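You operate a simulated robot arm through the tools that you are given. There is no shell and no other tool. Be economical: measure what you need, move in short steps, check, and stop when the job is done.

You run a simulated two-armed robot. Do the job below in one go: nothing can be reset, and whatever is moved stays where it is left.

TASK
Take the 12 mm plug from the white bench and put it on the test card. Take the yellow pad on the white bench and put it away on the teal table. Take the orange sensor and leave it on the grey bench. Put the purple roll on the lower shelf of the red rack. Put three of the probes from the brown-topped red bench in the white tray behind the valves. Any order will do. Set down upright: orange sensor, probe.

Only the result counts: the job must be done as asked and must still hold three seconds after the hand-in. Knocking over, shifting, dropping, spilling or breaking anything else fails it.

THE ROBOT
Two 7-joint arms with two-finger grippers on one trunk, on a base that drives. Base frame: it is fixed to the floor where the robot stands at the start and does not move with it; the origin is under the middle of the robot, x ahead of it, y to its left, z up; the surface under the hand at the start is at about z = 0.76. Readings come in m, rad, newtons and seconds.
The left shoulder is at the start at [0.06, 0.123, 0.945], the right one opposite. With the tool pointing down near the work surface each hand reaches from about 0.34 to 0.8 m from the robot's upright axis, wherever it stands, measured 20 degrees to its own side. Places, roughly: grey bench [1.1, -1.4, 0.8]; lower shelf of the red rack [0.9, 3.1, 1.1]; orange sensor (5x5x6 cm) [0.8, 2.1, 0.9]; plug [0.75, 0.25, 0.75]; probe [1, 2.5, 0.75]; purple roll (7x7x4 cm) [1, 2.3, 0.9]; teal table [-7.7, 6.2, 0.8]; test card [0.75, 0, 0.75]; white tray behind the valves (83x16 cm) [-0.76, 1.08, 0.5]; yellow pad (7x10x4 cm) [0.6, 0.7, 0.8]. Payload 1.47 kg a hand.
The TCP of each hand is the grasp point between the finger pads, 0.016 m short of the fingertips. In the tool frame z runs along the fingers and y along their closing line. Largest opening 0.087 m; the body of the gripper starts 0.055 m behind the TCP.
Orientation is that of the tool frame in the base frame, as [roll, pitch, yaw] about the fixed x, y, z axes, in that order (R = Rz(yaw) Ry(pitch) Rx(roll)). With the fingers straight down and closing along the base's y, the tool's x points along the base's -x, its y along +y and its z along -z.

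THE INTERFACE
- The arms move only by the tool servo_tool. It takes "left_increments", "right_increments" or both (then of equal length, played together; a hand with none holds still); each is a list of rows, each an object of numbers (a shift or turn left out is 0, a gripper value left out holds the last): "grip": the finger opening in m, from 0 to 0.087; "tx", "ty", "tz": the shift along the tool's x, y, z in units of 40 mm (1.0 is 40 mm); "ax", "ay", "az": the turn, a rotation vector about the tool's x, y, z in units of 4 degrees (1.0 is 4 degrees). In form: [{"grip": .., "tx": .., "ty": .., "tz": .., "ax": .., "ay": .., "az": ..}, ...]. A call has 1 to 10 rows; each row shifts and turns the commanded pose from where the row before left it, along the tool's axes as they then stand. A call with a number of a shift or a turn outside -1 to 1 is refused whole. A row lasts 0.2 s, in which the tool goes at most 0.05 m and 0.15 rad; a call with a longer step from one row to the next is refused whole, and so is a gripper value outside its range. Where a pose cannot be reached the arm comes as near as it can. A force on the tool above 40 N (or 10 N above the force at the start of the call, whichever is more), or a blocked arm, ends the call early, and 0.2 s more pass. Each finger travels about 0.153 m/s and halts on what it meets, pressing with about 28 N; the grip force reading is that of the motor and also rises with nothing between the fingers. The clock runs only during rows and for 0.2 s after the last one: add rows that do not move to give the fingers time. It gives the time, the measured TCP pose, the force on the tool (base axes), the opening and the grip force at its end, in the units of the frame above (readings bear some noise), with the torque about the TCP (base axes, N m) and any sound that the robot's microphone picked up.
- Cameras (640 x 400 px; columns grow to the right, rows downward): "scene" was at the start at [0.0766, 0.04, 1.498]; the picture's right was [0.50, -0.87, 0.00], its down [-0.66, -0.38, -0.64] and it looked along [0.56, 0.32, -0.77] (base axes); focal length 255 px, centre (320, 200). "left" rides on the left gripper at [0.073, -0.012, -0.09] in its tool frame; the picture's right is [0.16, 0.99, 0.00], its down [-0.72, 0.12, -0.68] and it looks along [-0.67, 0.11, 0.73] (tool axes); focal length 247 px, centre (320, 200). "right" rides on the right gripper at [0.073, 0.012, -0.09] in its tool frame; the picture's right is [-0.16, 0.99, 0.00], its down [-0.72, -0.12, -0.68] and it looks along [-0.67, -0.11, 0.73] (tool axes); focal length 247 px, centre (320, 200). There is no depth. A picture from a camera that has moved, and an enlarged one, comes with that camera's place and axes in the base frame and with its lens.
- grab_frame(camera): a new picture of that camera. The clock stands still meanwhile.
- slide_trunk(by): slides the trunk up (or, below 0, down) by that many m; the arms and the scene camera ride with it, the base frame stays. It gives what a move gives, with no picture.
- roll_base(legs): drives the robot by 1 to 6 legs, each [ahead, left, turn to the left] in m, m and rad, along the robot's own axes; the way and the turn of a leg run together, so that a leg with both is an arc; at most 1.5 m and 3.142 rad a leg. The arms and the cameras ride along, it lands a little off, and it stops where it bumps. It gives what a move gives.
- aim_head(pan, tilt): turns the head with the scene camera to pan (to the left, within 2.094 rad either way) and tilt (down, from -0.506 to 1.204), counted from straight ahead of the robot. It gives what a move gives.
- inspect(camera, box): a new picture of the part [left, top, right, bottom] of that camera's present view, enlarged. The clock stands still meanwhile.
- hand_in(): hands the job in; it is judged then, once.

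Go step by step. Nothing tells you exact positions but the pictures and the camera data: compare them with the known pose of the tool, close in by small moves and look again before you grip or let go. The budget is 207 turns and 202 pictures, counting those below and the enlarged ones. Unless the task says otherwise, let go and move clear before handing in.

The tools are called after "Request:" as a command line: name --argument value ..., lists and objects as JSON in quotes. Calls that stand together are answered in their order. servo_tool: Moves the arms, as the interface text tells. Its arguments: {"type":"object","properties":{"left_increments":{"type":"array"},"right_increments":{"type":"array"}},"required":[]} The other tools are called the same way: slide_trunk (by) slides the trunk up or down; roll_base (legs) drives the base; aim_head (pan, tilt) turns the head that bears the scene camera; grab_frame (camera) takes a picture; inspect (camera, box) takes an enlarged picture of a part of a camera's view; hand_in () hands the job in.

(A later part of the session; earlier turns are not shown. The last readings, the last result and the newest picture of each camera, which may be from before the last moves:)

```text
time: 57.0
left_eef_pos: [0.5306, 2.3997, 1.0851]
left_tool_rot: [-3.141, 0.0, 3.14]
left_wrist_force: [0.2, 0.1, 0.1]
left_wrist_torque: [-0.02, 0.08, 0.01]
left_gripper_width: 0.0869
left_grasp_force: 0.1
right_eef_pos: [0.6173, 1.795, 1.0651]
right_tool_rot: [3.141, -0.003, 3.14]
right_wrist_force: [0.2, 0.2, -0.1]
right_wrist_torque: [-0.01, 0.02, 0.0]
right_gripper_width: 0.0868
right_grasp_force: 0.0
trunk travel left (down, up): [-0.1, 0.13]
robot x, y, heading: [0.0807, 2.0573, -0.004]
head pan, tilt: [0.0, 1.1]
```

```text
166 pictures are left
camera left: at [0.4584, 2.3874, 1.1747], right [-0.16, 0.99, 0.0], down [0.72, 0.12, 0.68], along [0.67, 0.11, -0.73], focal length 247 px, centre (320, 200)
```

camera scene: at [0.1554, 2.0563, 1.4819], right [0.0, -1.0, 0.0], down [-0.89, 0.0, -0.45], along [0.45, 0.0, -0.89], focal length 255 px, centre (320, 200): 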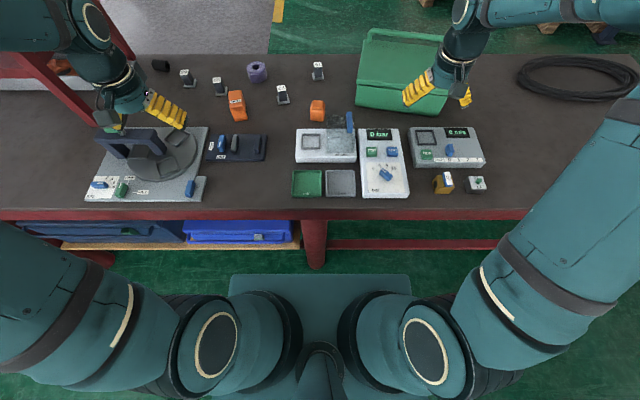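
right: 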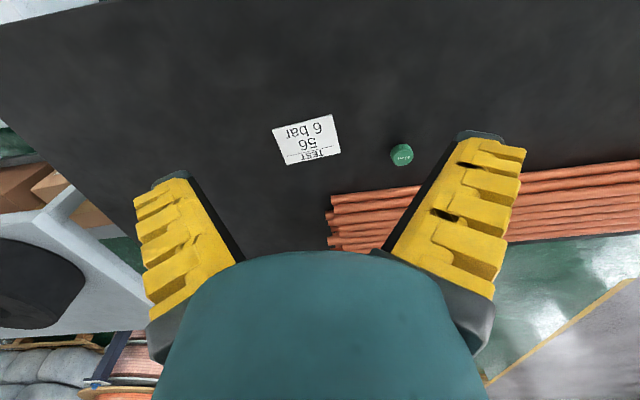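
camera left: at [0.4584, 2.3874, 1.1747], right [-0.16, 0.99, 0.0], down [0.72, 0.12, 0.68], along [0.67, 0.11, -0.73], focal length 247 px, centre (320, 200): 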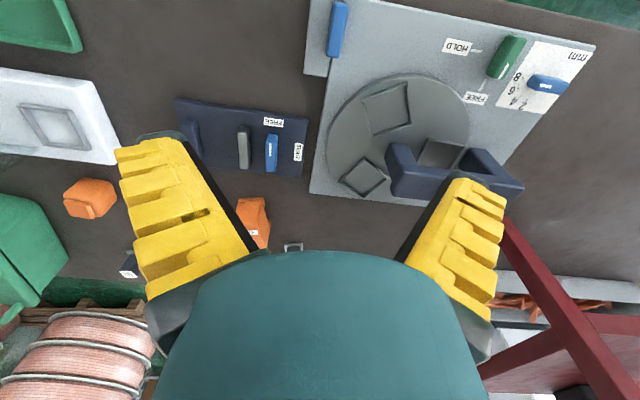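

Request:
inspect --camera "scene" --box '[210, 50, 338, 130]'

Request:
inspect --camera "scene" --box '[0, 30, 200, 155]'

Request:
inspect --camera "left" --box '[40, 160, 200, 260]'

```text
5.00 times, centred on (274, 90) of scene
camera zoom: at [0.1554, 2.0563, 1.4819], right [0.0, -1.0, 0.0], down [-0.89, 0.0, -0.45], along [0.45, 0.0, -0.89], focal length 1274 px, centre (550, 750)
```

zoom: 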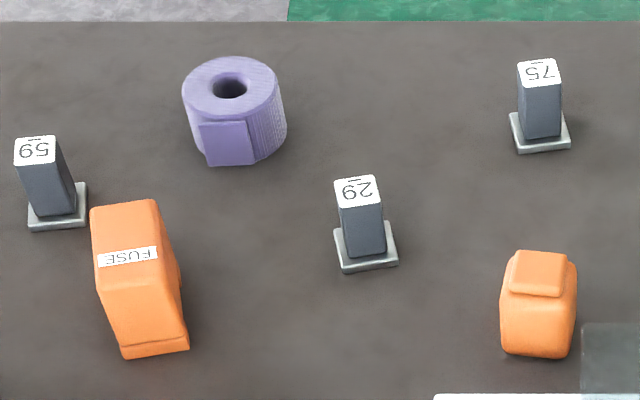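

```text
3.20 times, centred on (100, 92) of scene
camera zoom: at [0.1554, 2.0563, 1.4819], right [0.0, -1.0, 0.0], down [-0.89, 0.0, -0.45], along [0.45, 0.0, -0.89], focal length 815 px, centre (1024, 544)
```

zoom: 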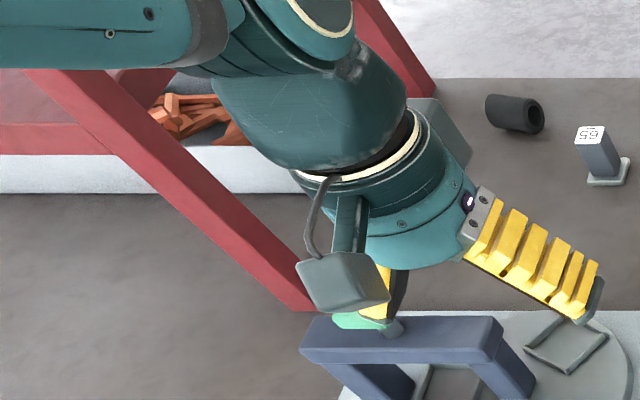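

```text
4.00 times, centred on (120, 210) of left
camera zoom: at [0.4584, 2.3874, 1.1747], right [-0.16, 0.99, 0.0], down [0.72, 0.12, 0.68], along [0.67, 0.11, -0.73], focal length 988 px, centre (1120, 160)
```

zoom: 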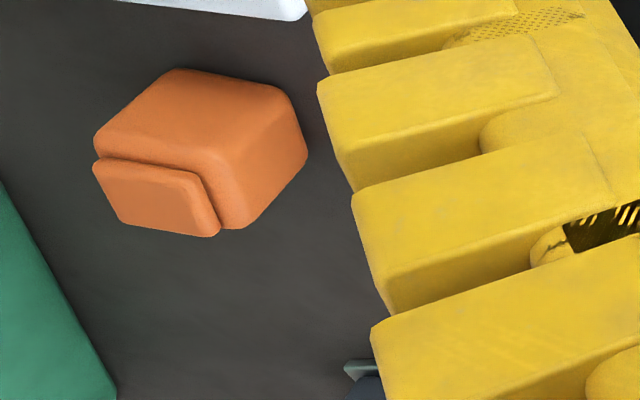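

The sensor is the unlabelled orange block at (0.878, 2.068); the other one says FUSE. The roll is at about (1.09, 2.31). I'll nudge closer and test the left arm's reach with a 40° forward tilt up high.

Request:
roll_base --legs '[[0.05, 0.05, 0.004]]'

Request:
servo_tool --left_increments '[{"ay": -1}, {"ay": -1}, {"ay": -1}, {"ay": -1}, {"ay": -1}, {"ay": -1}, {"ay": -1}, {"ay": -1}, {"ay": -1}, {"ay": -1}]'

Request:
servo_tool --left_increments '[{"tx": -0.766, "tz": 0.643}, {"tx": -0.766, "tz": 0.643}, {"tx": -0.766, "tz": 0.643}, {"tx": -0.766, "tz": 0.643}, {"tx": -0.766, "tz": 0.643}, {"tx": -0.766, "tz": 0.643}, {"tx": -0.766, "tz": 0.643}, {"tx": -0.766, "tz": 0.643}, {"tx": -0.766, "tz": 0.643}, {"tx": -0.766, "tz": 0.643}]'

```text
time: 58.1
left_eef_pos: [0.5789, 2.4495, 1.0857]
left_tool_rot: [-3.141, 0.002, -3.138]
left_wrist_force: [-0.1, -0.6, -0.2]
left_wrist_torque: [-0.01, 0.03, 0.01]
left_gripper_width: 0.087
left_grasp_force: 0.0
right_eef_pos: [0.6671, 1.8453, 1.0659]
right_tool_rot: [-3.141, 0.002, -3.138]
right_wrist_force: [0.3, 0.9, 0.1]
right_wrist_torque: [-0.02, 0.02, -0.01]
right_gripper_width: 0.0872
right_grasp_force: 0.1
trunk travel left (down, up): [-0.1, 0.13]
robot x, y, heading: [0.1322, 2.1025, 0.005]
head pan, tilt: [0.0, 1.1]
```

```text
time: 60.3
left_eef_pos: [0.5801, 2.4481, 1.0843]
left_tool_rot: [-3.142, 0.702, -3.14]
left_wrist_force: [0.8, 0.2, 0.4]
left_wrist_torque: [-0.01, -0.01, 0.03]
left_gripper_width: 0.0871
left_grasp_force: 0.2
right_eef_pos: [0.6666, 1.8444, 1.0666]
right_tool_rot: [-3.141, -0.001, -3.137]
right_wrist_force: [-0.1, 0.2, -0.2]
right_wrist_torque: [-0.01, -0.02, 0.03]
right_gripper_width: 0.087
right_grasp_force: 0.0
trunk travel left (down, up): [-0.1, 0.13]
robot x, y, heading: [0.1342, 2.0999, -0.001]
head pan, tilt: [0.0, 1.1]
```

```text
time: 62.5
left_eef_pos: [0.9787, 2.4506, 1.0835]
left_tool_rot: [-3.14, 0.696, -3.137]
left_wrist_force: [0.6, 0.0, 0.0]
left_wrist_torque: [-0.04, -0.01, -0.03]
left_gripper_width: 0.0869
left_grasp_force: 0.1
right_eef_pos: [0.6689, 1.8457, 1.0633]
right_tool_rot: [3.142, -0.001, -3.137]
right_wrist_force: [0.7, 0.6, -0.6]
right_wrist_torque: [-0.03, 0.01, 0.0]
right_gripper_width: 0.0868
right_grasp_force: 0.1
trunk travel left (down, up): [-0.1, 0.13]
robot x, y, heading: [0.1321, 2.1042, 0.001]
head pan, tilt: [0.0, 1.1]
```

Request:
servo_tool --left_increments '[{"tx": 0.05, "ty": -0.58, "tz": 0.77}, {"tx": 0.05, "ty": -0.58, "tz": 0.77}, {"tx": 0.05, "ty": -0.58, "tz": 0.77}, {"tx": 0.05, "ty": -0.58, "tz": 0.77}, {"tx": 0.05, "ty": -0.58, "tz": 0.77}, {"tx": 0.05, "ty": -0.58, "tz": 0.77}, {}]'

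Request:
grab_frame --camera "left"

Request:
grab_frame --camera "scene"

```text
time: 64.1
left_eef_pos: [1.0134, 2.3307, 0.9385]
left_tool_rot: [-3.141, 0.699, -3.138]
left_wrist_force: [0.5, 0.9, -0.6]
left_wrist_torque: [0.03, -0.05, 0.01]
left_gripper_width: 0.0872
left_grasp_force: 0.0
left hand out of reach, approached as far as the arm can: row 2, 3, 4, 5, 6
right_eef_pos: [0.6676, 1.8441, 1.064]
right_tool_rot: [-3.142, -0.001, -3.139]
right_wrist_force: [0.6, -0.3, 0.6]
right_wrist_torque: [0.03, -0.01, 0.02]
right_gripper_width: 0.087
right_grasp_force: 0.0
trunk travel left (down, up): [-0.1, 0.13]
robot x, y, heading: [0.1316, 2.1056, 0.008]
head pan, tilt: [0.0, 1.1]
```

```text
162 pictures are left
camera left: at [0.8994, 2.3195, 0.959], right [-0.12, 0.99, -0.1], down [0.12, 0.12, 0.99], along [0.99, 0.11, -0.13], focal length 247 px, centre (320, 200)
```

left: 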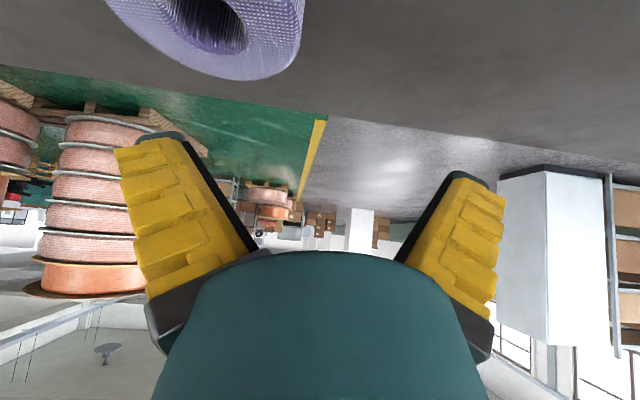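

```text
161 pictures are left
camera scene: at [0.2044, 2.1046, 1.482], right [0.0, -1.0, 0.0], down [-0.89, 0.0, -0.45], along [0.45, 0.0, -0.89], focal length 255 px, centre (320, 200)
```

scene: 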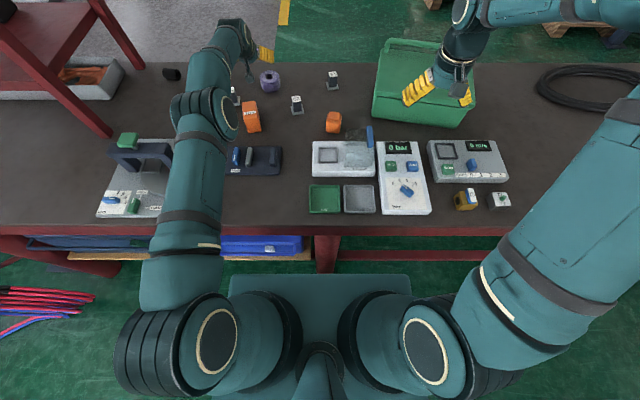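

At z ≈ 0.94 the arm tops out near x = 1.01, so from the front the roll and back probes would be marginal. I'll retract and look for a way round the left end of the bench.

Request:
servo_tool --left_increments '[{"tx": 0.1, "tz": -1}, {"tx": 0.1, "tz": -1}, {"tx": 0.1, "tz": -1}, {"tx": 0.1, "tz": -1}, {"tx": 0.5, "tz": -0.8, "ay": 1}, {"tx": 0.5, "tz": -0.8, "ay": 1}, {"tx": 0.5, "tz": -0.6, "ay": 1}, {"tx": 0.5, "tz": -0.5, "ay": 1}, {"tx": 0.5, "tz": -0.5, "ay": 1}, {"tx": 0.5, "tz": -0.2, "ay": 1}]'

Request:
servo_tool --left_increments '[{"tx": 0.5, "ay": 1}, {"tx": 0.5, "ay": 1}, {"tx": 0.5, "ay": 1}, {"tx": 0.5, "ay": 1}, {}]'

Request:
roll_base --legs '[[-0.3, 0, 0], [0, 0.5, 0]]'

Request:
aim_head --pan 0.9 --tilt 0.4

Request:
grab_frame --camera "scene"

Request:
aim_head --pan 0.2 --tilt 0.4

Request:
grab_frame --camera "scene"

```text
time: 66.3
left_eef_pos: [0.722, 2.328, 1.1062]
left_tool_rot: [-3.141, 0.279, -3.137]
left_wrist_force: [0.5, -0.4, 0.1]
left_wrist_torque: [0.0, -0.01, 0.02]
left_gripper_width: 0.087
left_grasp_force: 0.1
right_eef_pos: [0.6674, 1.8455, 1.0653]
right_tool_rot: [3.142, -0.002, -3.139]
right_wrist_force: [0.4, -0.6, 0.6]
right_wrist_torque: [0.0, 0.05, 0.0]
right_gripper_width: 0.0871
right_grasp_force: 0.1
trunk travel left (down, up): [-0.1, 0.13]
robot x, y, heading: [0.1279, 2.1025, 0.009]
head pan, tilt: [0.0, 1.1]
```

```text
time: 67.5
left_eef_pos: [0.643, 2.3326, 1.0927]
left_tool_rot: [-3.138, -0.002, -3.138]
left_wrist_force: [-0.1, 1.1, -0.1]
left_wrist_torque: [0.0, 0.0, 0.0]
left_gripper_width: 0.0868
left_grasp_force: 0.1
right_eef_pos: [0.6676, 1.8453, 1.0653]
right_tool_rot: [-3.141, 0.0, -3.139]
right_wrist_force: [0.4, -0.6, 0.0]
right_wrist_torque: [-0.02, 0.01, -0.02]
right_gripper_width: 0.0869
right_grasp_force: 0.0
trunk travel left (down, up): [-0.1, 0.13]
robot x, y, heading: [0.1344, 2.1002, 0.008]
head pan, tilt: [0.0, 1.1]
```

```text
time: 74.1
left_eef_pos: [0.3373, 2.8325, 1.0929]
left_tool_rot: [3.141, 0.0, -3.139]
left_wrist_force: [0.5, -0.2, -0.2]
left_wrist_torque: [0.03, 0.03, -0.01]
left_gripper_width: 0.0869
left_grasp_force: 0.1
right_eef_pos: [0.3615, 2.3464, 1.066]
right_tool_rot: [-3.14, 0.0, -3.139]
right_wrist_force: [-0.3, 0.4, -0.2]
right_wrist_torque: [0.0, 0.05, 0.02]
right_gripper_width: 0.0872
right_grasp_force: 0.0
trunk travel left (down, up): [-0.1, 0.13]
robot x, y, heading: [-0.1742, 2.6018, 0.005]
head pan, tilt: [0.0, 1.1]
```

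```text
time: 75.3
left_eef_pos: [0.337, 2.8319, 1.093]
left_tool_rot: [-3.141, 0.0, -3.136]
left_wrist_force: [-0.4, 0.8, -0.8]
left_wrist_torque: [-0.03, -0.05, 0.02]
left_gripper_width: 0.0869
left_grasp_force: 0.0
right_eef_pos: [0.3619, 2.3444, 1.0655]
right_tool_rot: [-3.141, 0.0, -3.138]
right_wrist_force: [-0.3, -0.1, 0.1]
right_wrist_torque: [-0.01, 0.0, -0.01]
right_gripper_width: 0.0872
right_grasp_force: 0.0
trunk travel left (down, up): [-0.1, 0.13]
robot x, y, heading: [-0.177, 2.6071, 0.003]
head pan, tilt: [0.901, 0.4]
```

```text
160 pictures are left
camera scene: at [-0.108, 2.678, 1.5388], right [0.79, -0.62, 0.0], down [-0.24, -0.31, -0.92], along [0.57, 0.72, -0.39], focal length 255 px, centre (320, 200)
```

scene: 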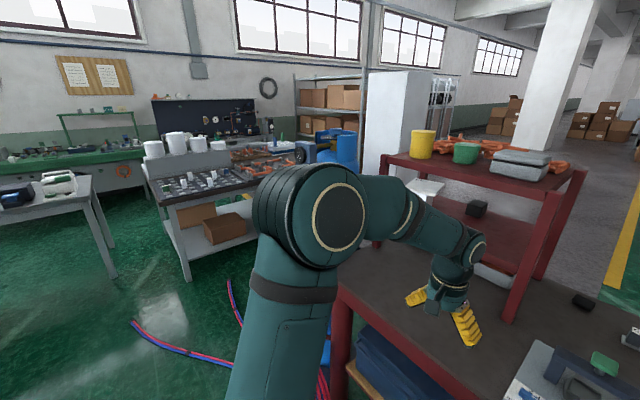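

```text
time: 76.4
left_eef_pos: [0.3367, 2.8329, 1.0925]
left_tool_rot: [-3.14, 0.0, -3.138]
left_wrist_force: [0.7, -0.2, 0.5]
left_wrist_torque: [0.0, 0.0, -0.01]
left_gripper_width: 0.087
left_grasp_force: 0.1
right_eef_pos: [0.3608, 2.3463, 1.0671]
right_tool_rot: [-3.141, -0.001, -3.14]
right_wrist_force: [-0.1, 0.0, 0.0]
right_wrist_torque: [0.01, -0.01, 0.01]
right_gripper_width: 0.0872
right_grasp_force: 0.1
trunk travel left (down, up): [-0.1, 0.13]
robot x, y, heading: [-0.1765, 2.6026, 0.004]
head pan, tilt: [0.201, 0.4]
```

```text
159 pictures are left
camera scene: at [-0.0746, 2.6241, 1.5388], right [0.2, -0.98, 0.0], down [-0.38, -0.08, -0.92], along [0.9, 0.19, -0.39], focal length 255 px, centre (320, 200)
```

scene: 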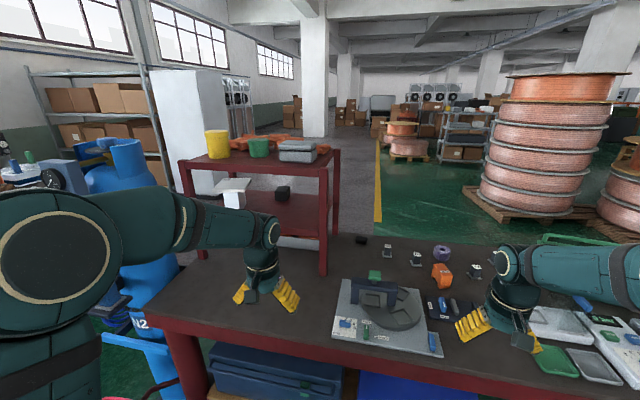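

The left end is closed off by gas bottles, so I'll work from the front. The rack stands on the bench with its lower shelf holding two boxes. I'll position at about (0.16, 2.19), where both arms point straight at the back items.

Request:
roll_base --legs '[[0, -0.413, -0.004], [0.3, 0, 0]]'

Request:
aim_head --pan 0.0 --tilt 1.15

Request:
grab_frame --camera "scene"

```text
time: 82.2
left_eef_pos: [0.6416, 2.4098, 1.0926]
left_tool_rot: [3.141, 0.0, 3.133]
left_wrist_force: [-0.1, 0.2, 0.2]
left_wrist_torque: [-0.03, 0.04, -0.02]
left_gripper_width: 0.0872
left_grasp_force: 0.1
right_eef_pos: [0.6595, 1.923, 1.0651]
right_tool_rot: [3.14, -0.001, 3.133]
right_wrist_force: [0.1, -0.8, -0.1]
right_wrist_torque: [-0.02, -0.01, 0.06]
right_gripper_width: 0.0869
right_grasp_force: 0.1
trunk travel left (down, up): [-0.1, 0.13]
robot x, y, heading: [0.1282, 2.1877, -0.011]
head pan, tilt: [0.201, 0.4]
```

```text
time: 83.3
left_eef_pos: [0.6403, 2.4098, 1.0934]
left_tool_rot: [3.141, 0.0, 3.133]
left_wrist_force: [0.6, 0.4, -0.1]
left_wrist_torque: [0.01, -0.01, -0.02]
left_gripper_width: 0.0871
left_grasp_force: 0.0
right_eef_pos: [0.6591, 1.9227, 1.0645]
right_tool_rot: [-3.141, 0.001, 3.133]
right_wrist_force: [0.4, -0.4, 0.9]
right_wrist_torque: [-0.01, -0.02, -0.01]
right_gripper_width: 0.0872
right_grasp_force: 0.0
trunk travel left (down, up): [-0.1, 0.13]
robot x, y, heading: [0.1265, 2.1887, -0.005]
head pan, tilt: [0.0, 1.15]
```

```text
158 pictures are left
camera scene: at [0.1952, 2.1887, 1.4789], right [-0.01, -1.0, 0.0], down [-0.91, 0.01, -0.41], along [0.41, 0.0, -0.91], focal length 255 px, centre (320, 200)
```

scene: 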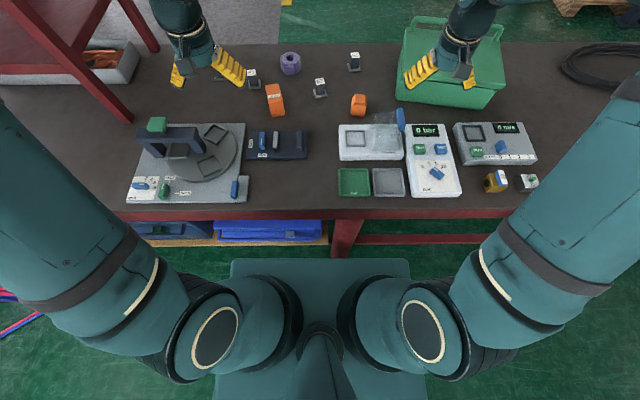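

Request:
roll_base --legs '[[0.03, 0, 0.005]]'

Request:
servo_tool --left_increments '[{"ay": -1, "tz": -0.3}, {"ay": -1, "tz": -0.3}, {"ay": -1, "tz": -0.3}, {"ay": -1}, {"ay": -1}, {"ay": -1}, {"ay": -1}, {"ay": -1}, {"ay": -1}, {"ay": -1}]' --right_increments '[{}, {}, {}, {}, {}, {}, {}, {}, {}, {}]'

```text
time: 84.1
left_eef_pos: [0.6701, 2.4124, 1.0912]
left_tool_rot: [-3.14, -0.002, 3.138]
left_wrist_force: [1.5, 0.0, -0.1]
left_wrist_torque: [-0.01, 0.05, -0.03]
left_gripper_width: 0.0869
left_grasp_force: 0.0
right_eef_pos: [0.6918, 1.9272, 1.0654]
right_tool_rot: [-3.141, -0.003, 3.139]
right_wrist_force: [-0.1, 1.0, -0.3]
right_wrist_torque: [0.0, 0.05, 0.0]
right_gripper_width: 0.0869
right_grasp_force: 0.0
trunk travel left (down, up): [-0.1, 0.13]
robot x, y, heading: [0.153, 2.1915, -0.004]
head pan, tilt: [0.0, 1.15]
```

```text
time: 86.3
left_eef_pos: [0.6658, 2.4127, 1.1285]
left_tool_rot: [3.141, 0.699, 3.138]
left_wrist_force: [-0.9, 0.0, 0.3]
left_wrist_torque: [-0.04, 0.0, 0.04]
left_gripper_width: 0.0869
left_grasp_force: 0.1
right_eef_pos: [0.6898, 1.9263, 1.0661]
right_tool_rot: [3.14, 0.0, 3.137]
right_wrist_force: [0.7, -0.6, 0.5]
right_wrist_torque: [0.0, -0.02, -0.02]
right_gripper_width: 0.0869
right_grasp_force: 0.1
trunk travel left (down, up): [-0.1, 0.13]
robot x, y, heading: [0.1528, 2.1887, -0.001]
head pan, tilt: [0.0, 1.15]
```

Request:
servo_tool --left_increments '[{"ay": -1, "ty": -0.6}, {"ay": -1, "ty": -0.6}, {"ay": -1, "ty": -0.6}, {"ay": -0.75, "ty": -0.6}, {"tx": -0.115, "tz": 0.94}, {"tx": -0.115, "tz": 0.94}, {"tx": -0.115, "tz": 0.94}, {"tx": -0.115, "tz": 0.94}, {"tx": -0.115, "tz": 0.94}, {"tx": -0.115, "tz": 0.94}]'

Request:
servo_tool --left_increments '[{"tx": -0.115, "tz": 0.94}, {"tx": -0.115, "tz": 0.94}, {"tx": -0.115, "tz": 0.94}, {"tx": -0.115, "tz": 0.94}, {}]'

Request:
grab_frame --camera "left"

Request:
grab_frame --camera "scene"

```text
time: 88.5
left_eef_pos: [0.8663, 2.3175, 1.0175]
left_tool_rot: [3.141, 0.961, 3.14]
left_wrist_force: [0.0, 1.2, 0.2]
left_wrist_torque: [0.0, -0.01, 0.01]
left_gripper_width: 0.087
left_grasp_force: 0.0
right_eef_pos: [0.6907, 1.9271, 1.0656]
right_tool_rot: [-3.139, -0.002, 3.138]
right_wrist_force: [0.7, 0.0, -0.7]
right_wrist_torque: [-0.03, 0.03, 0.01]
right_gripper_width: 0.0867
right_grasp_force: 0.1
trunk travel left (down, up): [-0.1, 0.13]
robot x, y, heading: [0.1524, 2.1906, -0.002]
head pan, tilt: [0.0, 1.15]
```

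```text
time: 89.7
left_eef_pos: [0.9998, 2.3171, 0.9501]
left_tool_rot: [-3.142, 0.962, 3.137]
left_wrist_force: [0.1, -0.5, -0.5]
left_wrist_torque: [0.0, 0.0, 0.01]
left_gripper_width: 0.0873
left_grasp_force: 0.0
right_eef_pos: [0.6885, 1.9266, 1.0669]
right_tool_rot: [-3.141, -0.001, 3.138]
right_wrist_force: [-0.3, -0.2, 0.5]
right_wrist_torque: [-0.05, 0.04, 0.02]
right_gripper_width: 0.0872
right_grasp_force: 0.0
trunk travel left (down, up): [-0.1, 0.13]
robot x, y, heading: [0.1555, 2.1853, -0.002]
head pan, tilt: [0.0, 1.15]
```

```text
157 pictures are left
camera left: at [0.8847, 2.306, 0.9413], right [-0.09, 0.99, -0.13], down [-0.14, 0.12, 0.98], along [0.99, 0.1, 0.13], focal length 247 px, centre (320, 200)
```

left: 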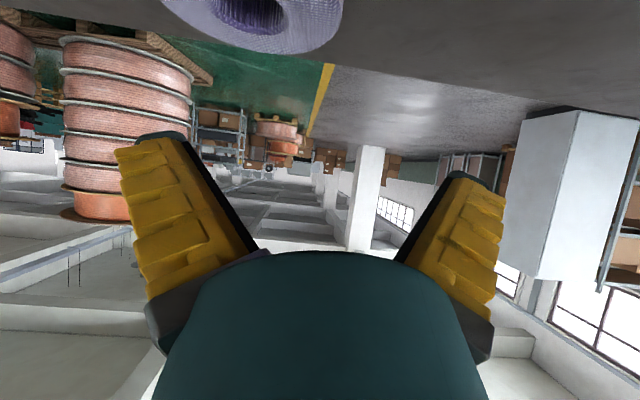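

```text
156 pictures are left
camera scene: at [0.2238, 2.1891, 1.479], right [0.0, -1.0, 0.0], down [-0.91, 0.0, -0.41], along [0.41, 0.0, -0.91], focal length 255 px, centre (320, 200)
```

scene: 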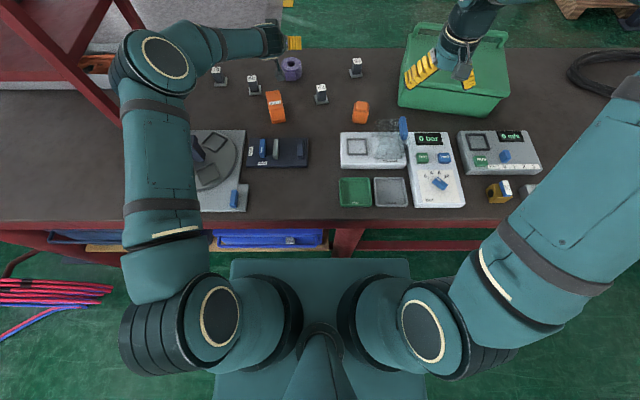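

Triangulating shows that the red bench top is higher than I assumed, about z = 0.835, so everything is closer: roll (1.01, 2.29), P75 (1.01, 2.06), P29 (0.89, 2.19), P59 (0.93, 2.41), sensor (0.80, 2.06). I need less tilt, so I'll turn the tool to about 30° and look again.

Request:
servo_tool --left_increments '[{"ay": 1, "tz": -0.3}, {"ay": 1, "tz": -0.3}, {"ay": 1, "tz": -0.3}, {"ay": 1}, {"ay": 1}, {"ay": 1}, {"ay": 1}, {}]'

Request:
grab_frame --camera "left"

Request:
grab_frame --camera "scene"

```text
time: 91.5
left_eef_pos: [0.9723, 2.316, 0.9728]
left_tool_rot: [3.141, 0.469, 3.138]
left_wrist_force: [0.4, -0.6, -0.1]
left_wrist_torque: [0.02, 0.01, 0.0]
left_gripper_width: 0.0869
left_grasp_force: 0.0
right_eef_pos: [0.6896, 1.9271, 1.0654]
right_tool_rot: [-3.141, -0.001, 3.137]
right_wrist_force: [0.2, 0.3, -0.1]
right_wrist_torque: [0.01, 0.02, -0.03]
right_gripper_width: 0.0871
right_grasp_force: 0.0
trunk travel left (down, up): [-0.1, 0.13]
robot x, y, heading: [0.1547, 2.1898, -0.005]
head pan, tilt: [0.0, 1.15]
```

```text
155 pictures are left
camera left: at [0.8665, 2.3044, 1.0191], right [-0.14, 0.99, -0.07], down [0.34, 0.11, 0.93], along [0.93, 0.1, -0.35], focal length 247 px, centre (320, 200)
```

left: 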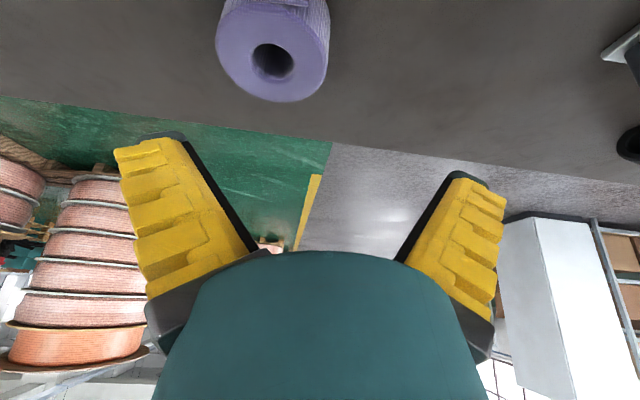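

```text
154 pictures are left
camera scene: at [0.2242, 2.189, 1.4789], right [0.0, -1.0, 0.0], down [-0.91, 0.0, -0.41], along [0.41, 0.0, -0.91], focal length 255 px, centre (320, 200)
```

scene: 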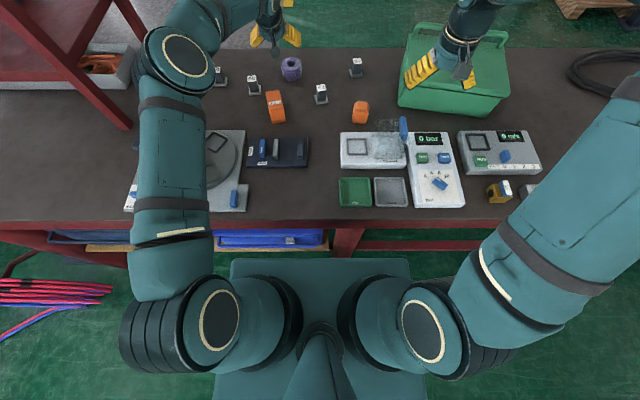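

Request:
servo_tool --left_increments '[{"ty": -0.8}, {"tx": 0.12, "tz": 0.78}, {}]'

Request:
grab_frame --camera "left"

Request:
inspect --camera "scene" --box '[230, 10, 358, 90]'

```text
time: 92.3
left_eef_pos: [0.9827, 2.2816, 0.9423]
left_tool_rot: [3.141, 0.47, 3.139]
left_wrist_force: [0.2, -1.3, 0.1]
left_wrist_torque: [0.02, 0.05, 0.0]
left_gripper_width: 0.0867
left_grasp_force: 0.1
right_eef_pos: [0.6897, 1.9265, 1.0661]
right_tool_rot: [-3.141, 0.001, 3.138]
right_wrist_force: [0.4, -1.3, 0.7]
right_wrist_torque: [0.02, -0.03, -0.01]
right_gripper_width: 0.0868
right_grasp_force: 0.1
trunk travel left (down, up): [-0.1, 0.13]
robot x, y, heading: [0.1564, 2.1852, -0.003]
head pan, tilt: [0.0, 1.15]
```

```text
153 pictures are left
camera left: at [0.8775, 2.2711, 0.9876], right [-0.14, 0.99, -0.07], down [0.34, 0.11, 0.94], along [0.93, 0.1, -0.35], focal length 247 px, centre (320, 200)
```

left: 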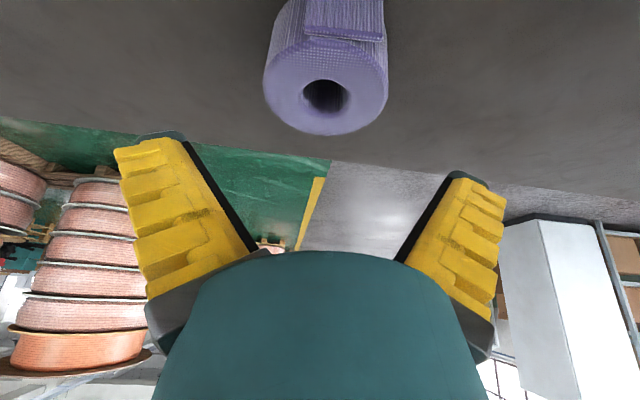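

```text
5.00 times, centred on (294, 50) of scene
camera zoom: at [0.2236, 2.1886, 1.479], right [0.0, -1.0, 0.0], down [-0.91, 0.0, -0.41], along [0.41, 0.0, -0.91], focal length 1274 px, centre (450, 950)
```

zoom: 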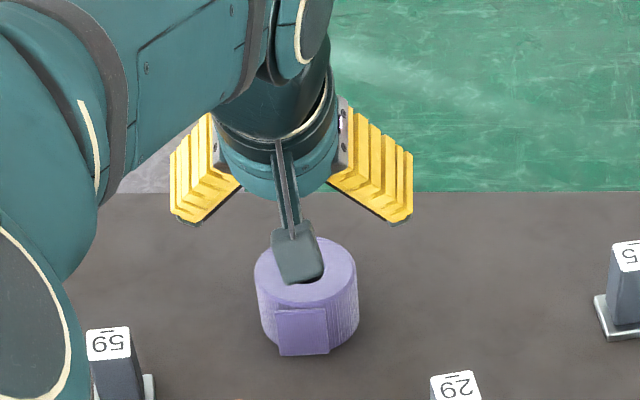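

Request:
servo_tool --left_increments '[{"tx": 0.226, "tz": 0.446}, {"tx": 0.226, "tz": 0.446}, {}]'

Request:
grab_frame --camera "left"

Request:
inspect --camera "scene" --box '[230, 10, 358, 90]'

```text
time: 93.1
left_eef_pos: [0.9825, 2.2837, 0.9037]
left_tool_rot: [3.14, 0.473, 3.14]
left_wrist_force: [-0.1, 0.1, -0.4]
left_wrist_torque: [0.04, 0.01, 0.0]
left_gripper_width: 0.0872
left_grasp_force: 0.0
right_eef_pos: [0.6899, 1.9269, 1.0666]
right_tool_rot: [-3.142, 0.0, 3.138]
right_wrist_force: [-0.6, -0.3, 0.5]
right_wrist_torque: [0.01, 0.01, 0.02]
right_gripper_width: 0.0871
right_grasp_force: 0.1
trunk travel left (down, up): [-0.1, 0.13]
robot x, y, heading: [0.1542, 2.1904, -0.006]
head pan, tilt: [0.0, 1.15]
```

```text
151 pictures are left
camera left: at [0.8765, 2.2726, 0.9488], right [-0.14, 0.99, -0.07], down [0.34, 0.11, 0.93], along [0.93, 0.1, -0.35], focal length 247 px, centre (320, 200)
```

left: 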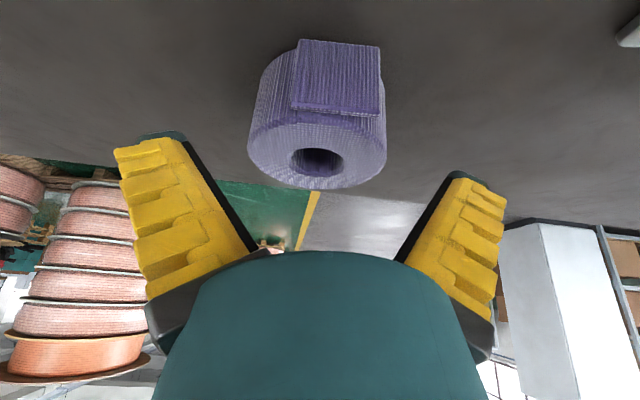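

```text
5.00 times, centred on (294, 50) of scene
camera zoom: at [0.224, 2.1889, 1.4789], right [0.0, -1.0, 0.0], down [-0.91, 0.0, -0.41], along [0.41, 0.0, -0.91], focal length 1274 px, centre (450, 950)
```

zoom: 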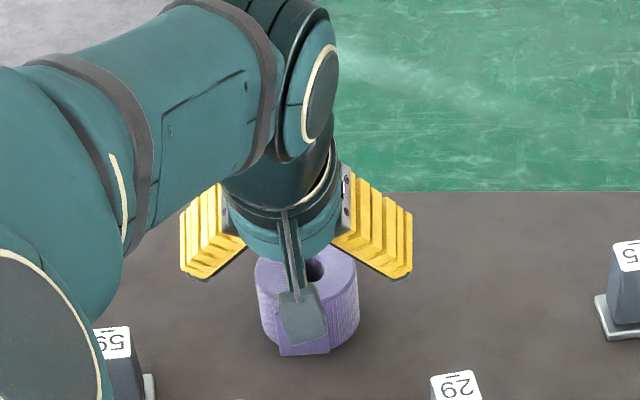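

Request:
servo_tool --left_increments '[{"tx": 0.15, "tz": 0.3, "ty": -0.06}, {"tx": 0.15, "tz": 0.3}, {}, {"grip": 0.06}, {"grip": 0.045}, {}, {}]'

Request:
grab_frame --camera "left"

```text
time: 94.7
left_eef_pos: [0.9843, 2.2822, 0.8755]
left_tool_rot: [3.14, 0.471, 3.138]
left_wrist_force: [0.2, 0.0, 0.4]
left_wrist_torque: [-0.05, -0.02, -0.01]
left_gripper_width: 0.0683
left_grasp_force: 27.9
right_eef_pos: [0.6896, 1.9258, 1.0659]
right_tool_rot: [3.14, 0.0, 3.137]
right_wrist_force: [0.1, -0.3, 0.2]
right_wrist_torque: [0.03, -0.02, 0.01]
right_gripper_width: 0.0868
right_grasp_force: 0.0
trunk travel left (down, up): [-0.1, 0.13]
robot x, y, heading: [0.1521, 2.1912, -0.0]
head pan, tilt: [0.0, 1.15]
```

```text
149 pictures are left
camera left: at [0.8781, 2.271, 0.9215], right [-0.14, 0.99, -0.07], down [0.34, 0.11, 0.93], along [0.93, 0.1, -0.35], focal length 247 px, centre (320, 200)
```

left: 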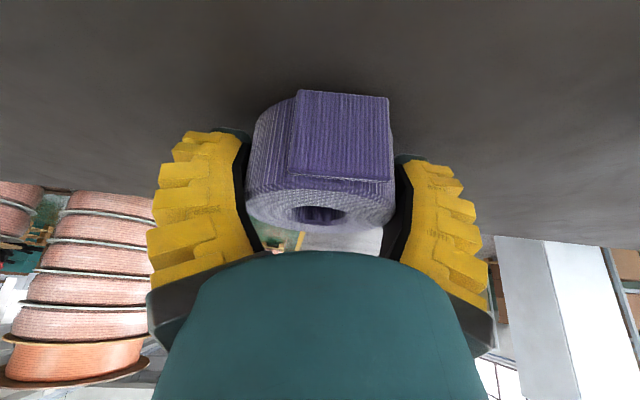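

Roll gripped. For the shelf with limited headroom I'd better hold it with a flatter tool, so I'll open, tilt further around it to about 51° and grip again.

Request:
servo_tool --left_increments '[{"grip": 0.087}, {}, {"ay": -1}, {"ay": -1}, {"ay": -1}, {"ay": -1}, {"ay": -1}, {"ay": -1}, {}]'

Request:
grab_frame --camera "left"

Request:
inspect --camera "scene" --box '[230, 10, 358, 90]'

```text
time: 96.7
left_eef_pos: [0.9822, 2.2821, 0.8752]
left_tool_rot: [-3.141, 0.889, 3.138]
left_wrist_force: [-0.2, 0.3, -0.6]
left_wrist_torque: [0.0, 0.01, 0.0]
left_gripper_width: 0.087
left_grasp_force: 0.0
right_eef_pos: [0.6901, 1.9273, 1.0657]
right_tool_rot: [3.14, 0.001, 3.138]
right_wrist_force: [0.2, -0.3, 0.3]
right_wrist_torque: [0.0, -0.03, 0.01]
right_gripper_width: 0.0872
right_grasp_force: 0.1
trunk travel left (down, up): [-0.1, 0.13]
robot x, y, heading: [0.1551, 2.1871, -0.008]
head pan, tilt: [0.0, 1.15]
```

```text
148 pictures are left
camera left: at [0.8668, 2.2707, 0.8757], right [-0.1, 0.99, -0.12], down [-0.07, 0.12, 0.99], along [0.99, 0.1, 0.06], focal length 247 px, centre (320, 200)
```

left: 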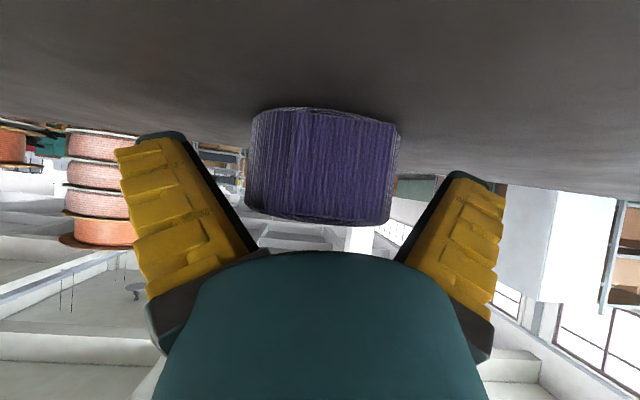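

```text
5.00 times, centred on (294, 50) of scene
camera zoom: at [0.2244, 2.1893, 1.4789], right [0.0, -1.0, 0.0], down [-0.91, 0.0, -0.41], along [0.41, 0.0, -0.91], focal length 1274 px, centre (450, 950)
```

zoom: 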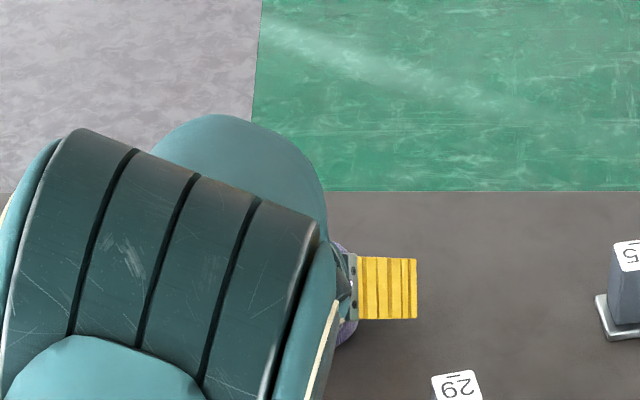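

Request:
servo_tool --left_increments '[{"grip": 0.06}, {"grip": 0.045}, {}, {}, {"tx": -0.39, "tz": -0.31}, {"tx": -0.78, "tz": -0.62}, {"tx": -0.78, "tz": -0.62}, {"tx": -0.78, "tz": -0.62}, {"tx": -0.78, "tz": -0.62}, {}]'

Request:
grab_frame --camera "left"

Request:
grab_frame --camera "scene"

```text
time: 98.9
left_eef_pos: [0.9834, 2.2829, 1.0556]
left_tool_rot: [-3.141, 0.887, 3.138]
left_wrist_force: [0.5, -0.5, -2.0]
left_wrist_torque: [0.02, -0.02, 0.01]
left_gripper_width: 0.0668
left_grasp_force: 28.1
right_eef_pos: [0.69, 1.9262, 1.0649]
right_tool_rot: [3.141, -0.001, 3.138]
right_wrist_force: [-0.4, -0.1, 0.5]
right_wrist_torque: [0.02, 0.03, -0.02]
right_gripper_width: 0.0869
right_grasp_force: 0.0
trunk travel left (down, up): [-0.1, 0.13]
robot x, y, heading: [0.1572, 2.186, -0.003]
head pan, tilt: [0.0, 1.15]
```

```text
146 pictures are left
camera left: at [0.8682, 2.272, 1.055], right [-0.1, 0.99, -0.12], down [-0.07, 0.12, 0.99], along [0.99, 0.1, 0.06], focal length 247 px, centre (320, 200)
```

left: 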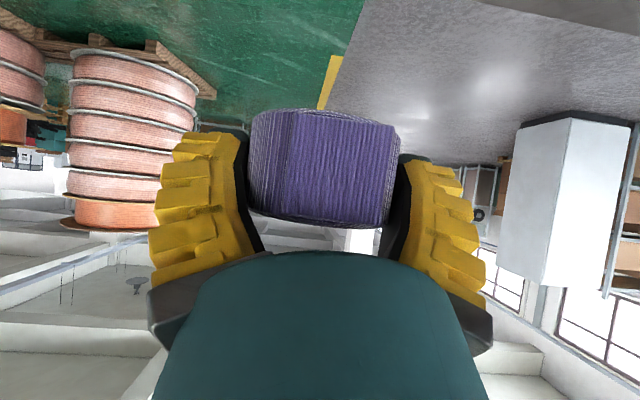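

```text
145 pictures are left
camera scene: at [0.225, 2.1889, 1.4788], right [0.0, -1.0, 0.0], down [-0.91, 0.0, -0.41], along [0.41, 0.0, -0.91], focal length 255 px, centre (320, 200)
```

scene: 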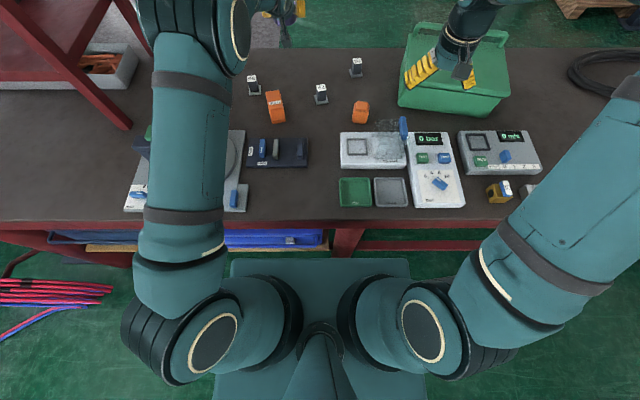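

Request:
servo_tool --left_increments '[{"tx": 0.41, "tz": -0.9}, {"tx": 0.41, "tz": -0.9}, {"tx": 0.41, "tz": -0.9}, {"tx": 0.41, "tz": -0.9}, {"tx": 0.41, "tz": -0.9}, {"tx": 0.41, "tz": -0.9}, {"tx": 0.41, "tz": -0.9}, {"tx": 0.41, "tz": -0.9}, {"tx": 0.41, "tz": -0.9}, {"tx": 0.41, "tz": -0.9}]'

Request:
roll_base --legs '[[-0.2, 0, 0.003], [0, 0.65, 0]]'

Request:
aim_head --pan 0.0 --tilt 0.5

Request:
grab_frame --camera "scene"

Request:
grab_frame --camera "left"

```text
time: 101.1
left_eef_pos: [0.6286, 2.3876, 1.1124]
left_tool_rot: [-3.092, 0.786, -2.854]
left_wrist_force: [0.3, 0.6, -2.0]
left_wrist_torque: [0.0, 0.0, 0.0]
left_gripper_width: 0.0669
left_grasp_force: 27.4
right_eef_pos: [0.6905, 1.9271, 1.0662]
right_tool_rot: [3.141, -0.001, 3.139]
right_wrist_force: [0.2, -0.5, -0.4]
right_wrist_torque: [0.0, 0.0, 0.0]
right_gripper_width: 0.0868
right_grasp_force: 0.1
trunk travel left (down, up): [-0.1, 0.13]
robot x, y, heading: [0.1552, 2.1867, -0.003]
head pan, tilt: [0.0, 1.15]
stopped in row 10 (left hand): the arm was blocked; the commanded pose is now the measured one
```

```text
time: 108.4
left_eef_pos: [0.4353, 3.0208, 1.1125]
left_tool_rot: [-3.089, 0.784, -2.868]
left_wrist_force: [-0.2, 0.5, -0.7]
left_wrist_torque: [-0.02, 0.03, 0.0]
left_gripper_width: 0.0668
left_grasp_force: 28.1
right_eef_pos: [0.4903, 2.5616, 1.066]
right_tool_rot: [-3.141, 0.0, 3.125]
right_wrist_force: [-0.2, -0.4, 0.6]
right_wrist_torque: [0.0, 0.01, -0.02]
right_gripper_width: 0.0869
right_grasp_force: 0.0
trunk travel left (down, up): [-0.1, 0.13]
robot x, y, heading: [-0.043, 2.8313, -0.018]
head pan, tilt: [0.0, 1.15]
```

```text
time: 109.4
left_eef_pos: [0.4348, 3.0242, 1.1108]
left_tool_rot: [-3.086, 0.779, -2.858]
left_wrist_force: [-0.3, -0.4, -1.1]
left_wrist_torque: [0.01, -0.04, -0.01]
left_gripper_width: 0.0666
left_grasp_force: 27.7
right_eef_pos: [0.4889, 2.5603, 1.0655]
right_tool_rot: [-3.142, -0.001, 3.124]
right_wrist_force: [-0.3, -0.5, 1.0]
right_wrist_torque: [0.01, 0.02, -0.02]
right_gripper_width: 0.0871
right_grasp_force: 0.0
trunk travel left (down, up): [-0.1, 0.13]
robot x, y, heading: [-0.0424, 2.8323, -0.014]
head pan, tilt: [0.0, 0.499]
```

```text
144 pictures are left
camera scene: at [0.052, 2.8525, 1.5138], right [0.25, -0.97, 0.0], down [-0.61, -0.16, -0.78], along [0.75, 0.19, -0.63], focal length 255 px, centre (320, 200)
```

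scene: 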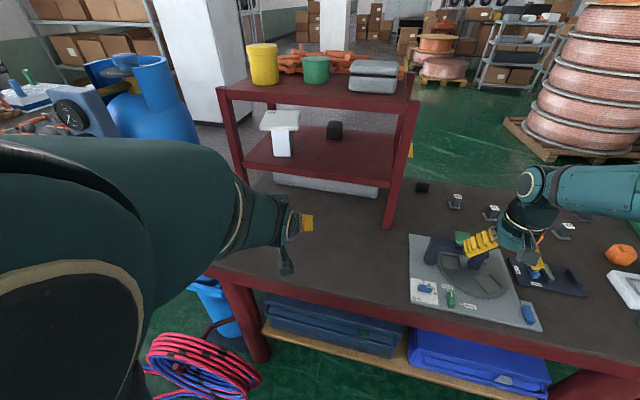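

```text
143 pictures are left
camera left: at [0.3266, 2.9867, 1.1227], right [-0.35, 0.93, -0.15], down [0.0, 0.16, 0.99], along [0.94, 0.34, -0.05], focal length 247 px, centre (320, 200)
```

left: 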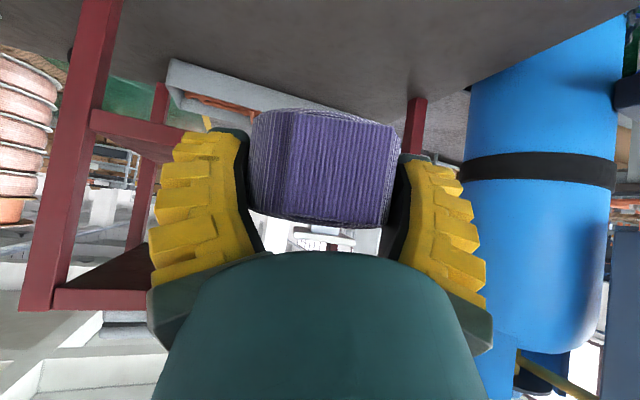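

The arm hit a limit during retraction and twisted a bit, with the elbow near the head. I'll move forward and restore the tool's heading and tilt.

Request:
servo_tool --left_increments '[{"tx": -0.6, "tz": 0.6, "ty": -0.25}, {"tx": -0.6, "tz": 0.6, "ty": -0.25}, {"tx": -0.5, "tz": 0.5, "ty": -0.2, "ax": 0.7, "az": 0.7, "ay": -0.36}, {"tx": -0.5, "tz": 0.5, "ax": 0.7, "az": 0.7, "ay": -0.36}, {"ax": 0.7, "az": 0.7, "ay": -0.36}, {"ax": 0.7, "az": 0.7, "ay": -0.36}, {}]'

Request:
grab_frame --camera "scene"

```text
time: 111.0
left_eef_pos: [0.5641, 3.0197, 1.1137]
left_tool_rot: [-3.108, 0.897, 3.123]
left_wrist_force: [-0.3, -0.4, -1.2]
left_wrist_torque: [-0.01, 0.02, 0.0]
left_gripper_width: 0.0666
left_grasp_force: 28.0
right_eef_pos: [0.4907, 2.5621, 1.0654]
right_tool_rot: [3.141, -0.001, 3.124]
right_wrist_force: [0.3, 0.5, 0.5]
right_wrist_torque: [0.03, -0.04, -0.04]
right_gripper_width: 0.087
right_grasp_force: 0.1
trunk travel left (down, up): [-0.1, 0.13]
robot x, y, heading: [-0.0398, 2.8275, -0.021]
head pan, tilt: [0.0, 0.499]
```

```text
142 pictures are left
camera scene: at [0.0597, 2.8292, 1.5297], right [-0.02, -1.0, 0.0], down [-0.48, 0.01, -0.88], along [0.88, -0.02, -0.48], focal length 255 px, centre (320, 200)
```

scene: 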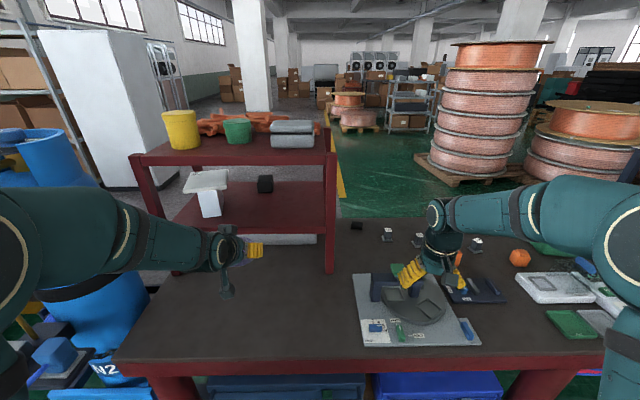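

Request:
inspect --camera "scene" --box '[120, 130, 360, 280]'

Request:
grab_frame --camera "left"

```text
2.67 times, centred on (240, 205) of scene
camera zoom: at [0.0597, 2.8292, 1.5297], right [-0.02, -1.0, 0.0], down [-0.48, 0.01, -0.88], along [0.88, -0.02, -0.48], focal length 679 px, centre (533, 187)
```

zoom: 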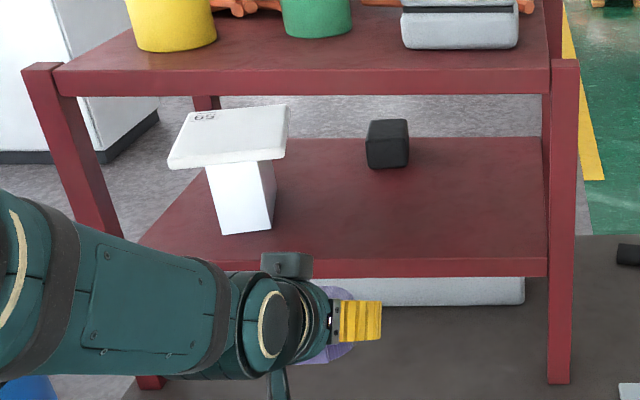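

```text
140 pictures are left
camera left: at [0.4488, 3.0138, 1.1121], right [-0.06, 0.99, -0.14], down [-0.07, 0.14, 0.99], along [1.0, 0.07, 0.06], focal length 247 px, centre (320, 200)
```

left: 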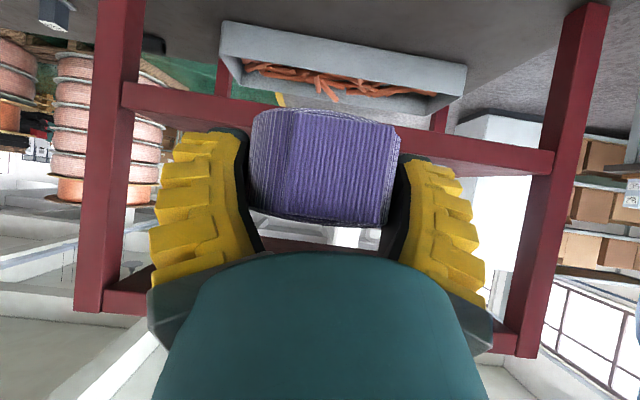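

Lower shelf top ≈ 1.05, upper shelf underside ≈ 1.26, with free space around y 2.94, x 0.85. I'll drive slightly in, line up in y and enter partway.

Request:
roll_base --legs '[[0.08, 0, 0.018]]'

Request:
servo_tool --left_increments '[{"ty": -0.6, "ax": -0.47}, {"ty": -0.6}, {"ty": -0.5}, {"ty": -0.3}, {"tx": -0.5, "tz": 0.6}, {"tx": -0.5, "tz": 0.6}, {}]'

Request:
grab_frame --camera "left"

Request:
inspect --camera "scene" --box '[120, 130, 360, 280]'

```text
time: 112.0
left_eef_pos: [0.6422, 3.0312, 1.1124]
left_tool_rot: [-3.106, 0.896, -3.139]
left_wrist_force: [0.0, -0.1, -0.8]
left_wrist_torque: [-0.03, 0.02, -0.02]
left_gripper_width: 0.0665
left_grasp_force: 28.1
right_eef_pos: [0.5759, 2.5712, 1.0661]
right_tool_rot: [3.141, -0.002, -3.139]
right_wrist_force: [0.0, 0.9, 0.3]
right_wrist_torque: [0.0, -0.02, -0.02]
right_gripper_width: 0.0866
right_grasp_force: 0.1
trunk travel left (down, up): [-0.1, 0.13]
robot x, y, heading: [0.039, 2.8282, 0.001]
head pan, tilt: [0.0, 0.499]
```

```text
time: 113.7
left_eef_pos: [0.7023, 2.9526, 1.1161]
left_tool_rot: [-3.139, 0.893, -3.136]
left_wrist_force: [-1.3, 0.3, -1.1]
left_wrist_torque: [0.01, -0.02, -0.01]
left_gripper_width: 0.0662
left_grasp_force: 27.9
right_eef_pos: [0.5739, 2.5709, 1.0666]
right_tool_rot: [-3.14, 0.0, -3.14]
right_wrist_force: [-0.6, 0.3, 0.2]
right_wrist_torque: [0.02, 0.02, -0.02]
right_gripper_width: 0.0871
right_grasp_force: 0.2
trunk travel left (down, up): [-0.1, 0.13]
robot x, y, heading: [0.0391, 2.8298, 0.003]
head pan, tilt: [0.0, 0.499]
```

```text
139 pictures are left
camera left: at [0.5874, 2.9409, 1.115], right [-0.1, 0.99, -0.12], down [-0.08, 0.12, 0.99], along [0.99, 0.11, 0.06], focal length 247 px, centre (320, 200)
```

left: 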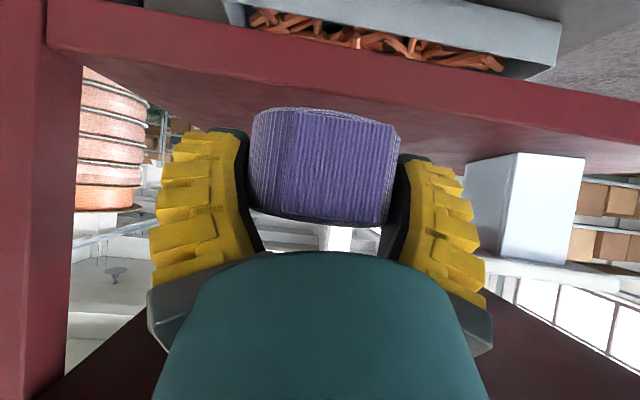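

```text
2.67 times, centred on (240, 205) of scene
camera zoom: at [0.1399, 2.8308, 1.5297], right [0.0, -1.0, 0.0], down [-0.48, 0.0, -0.88], along [0.88, 0.0, -0.48], focal length 679 px, centre (533, 187)
```

zoom: 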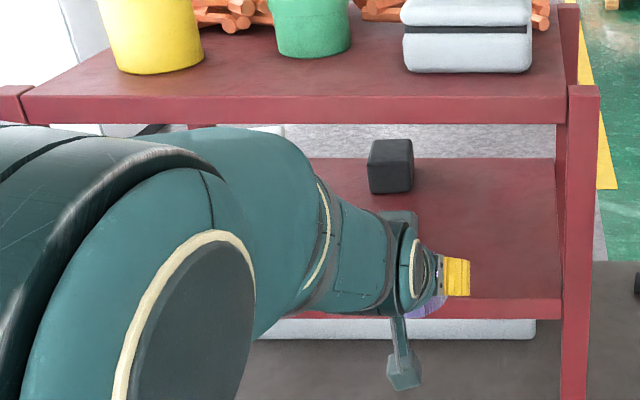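

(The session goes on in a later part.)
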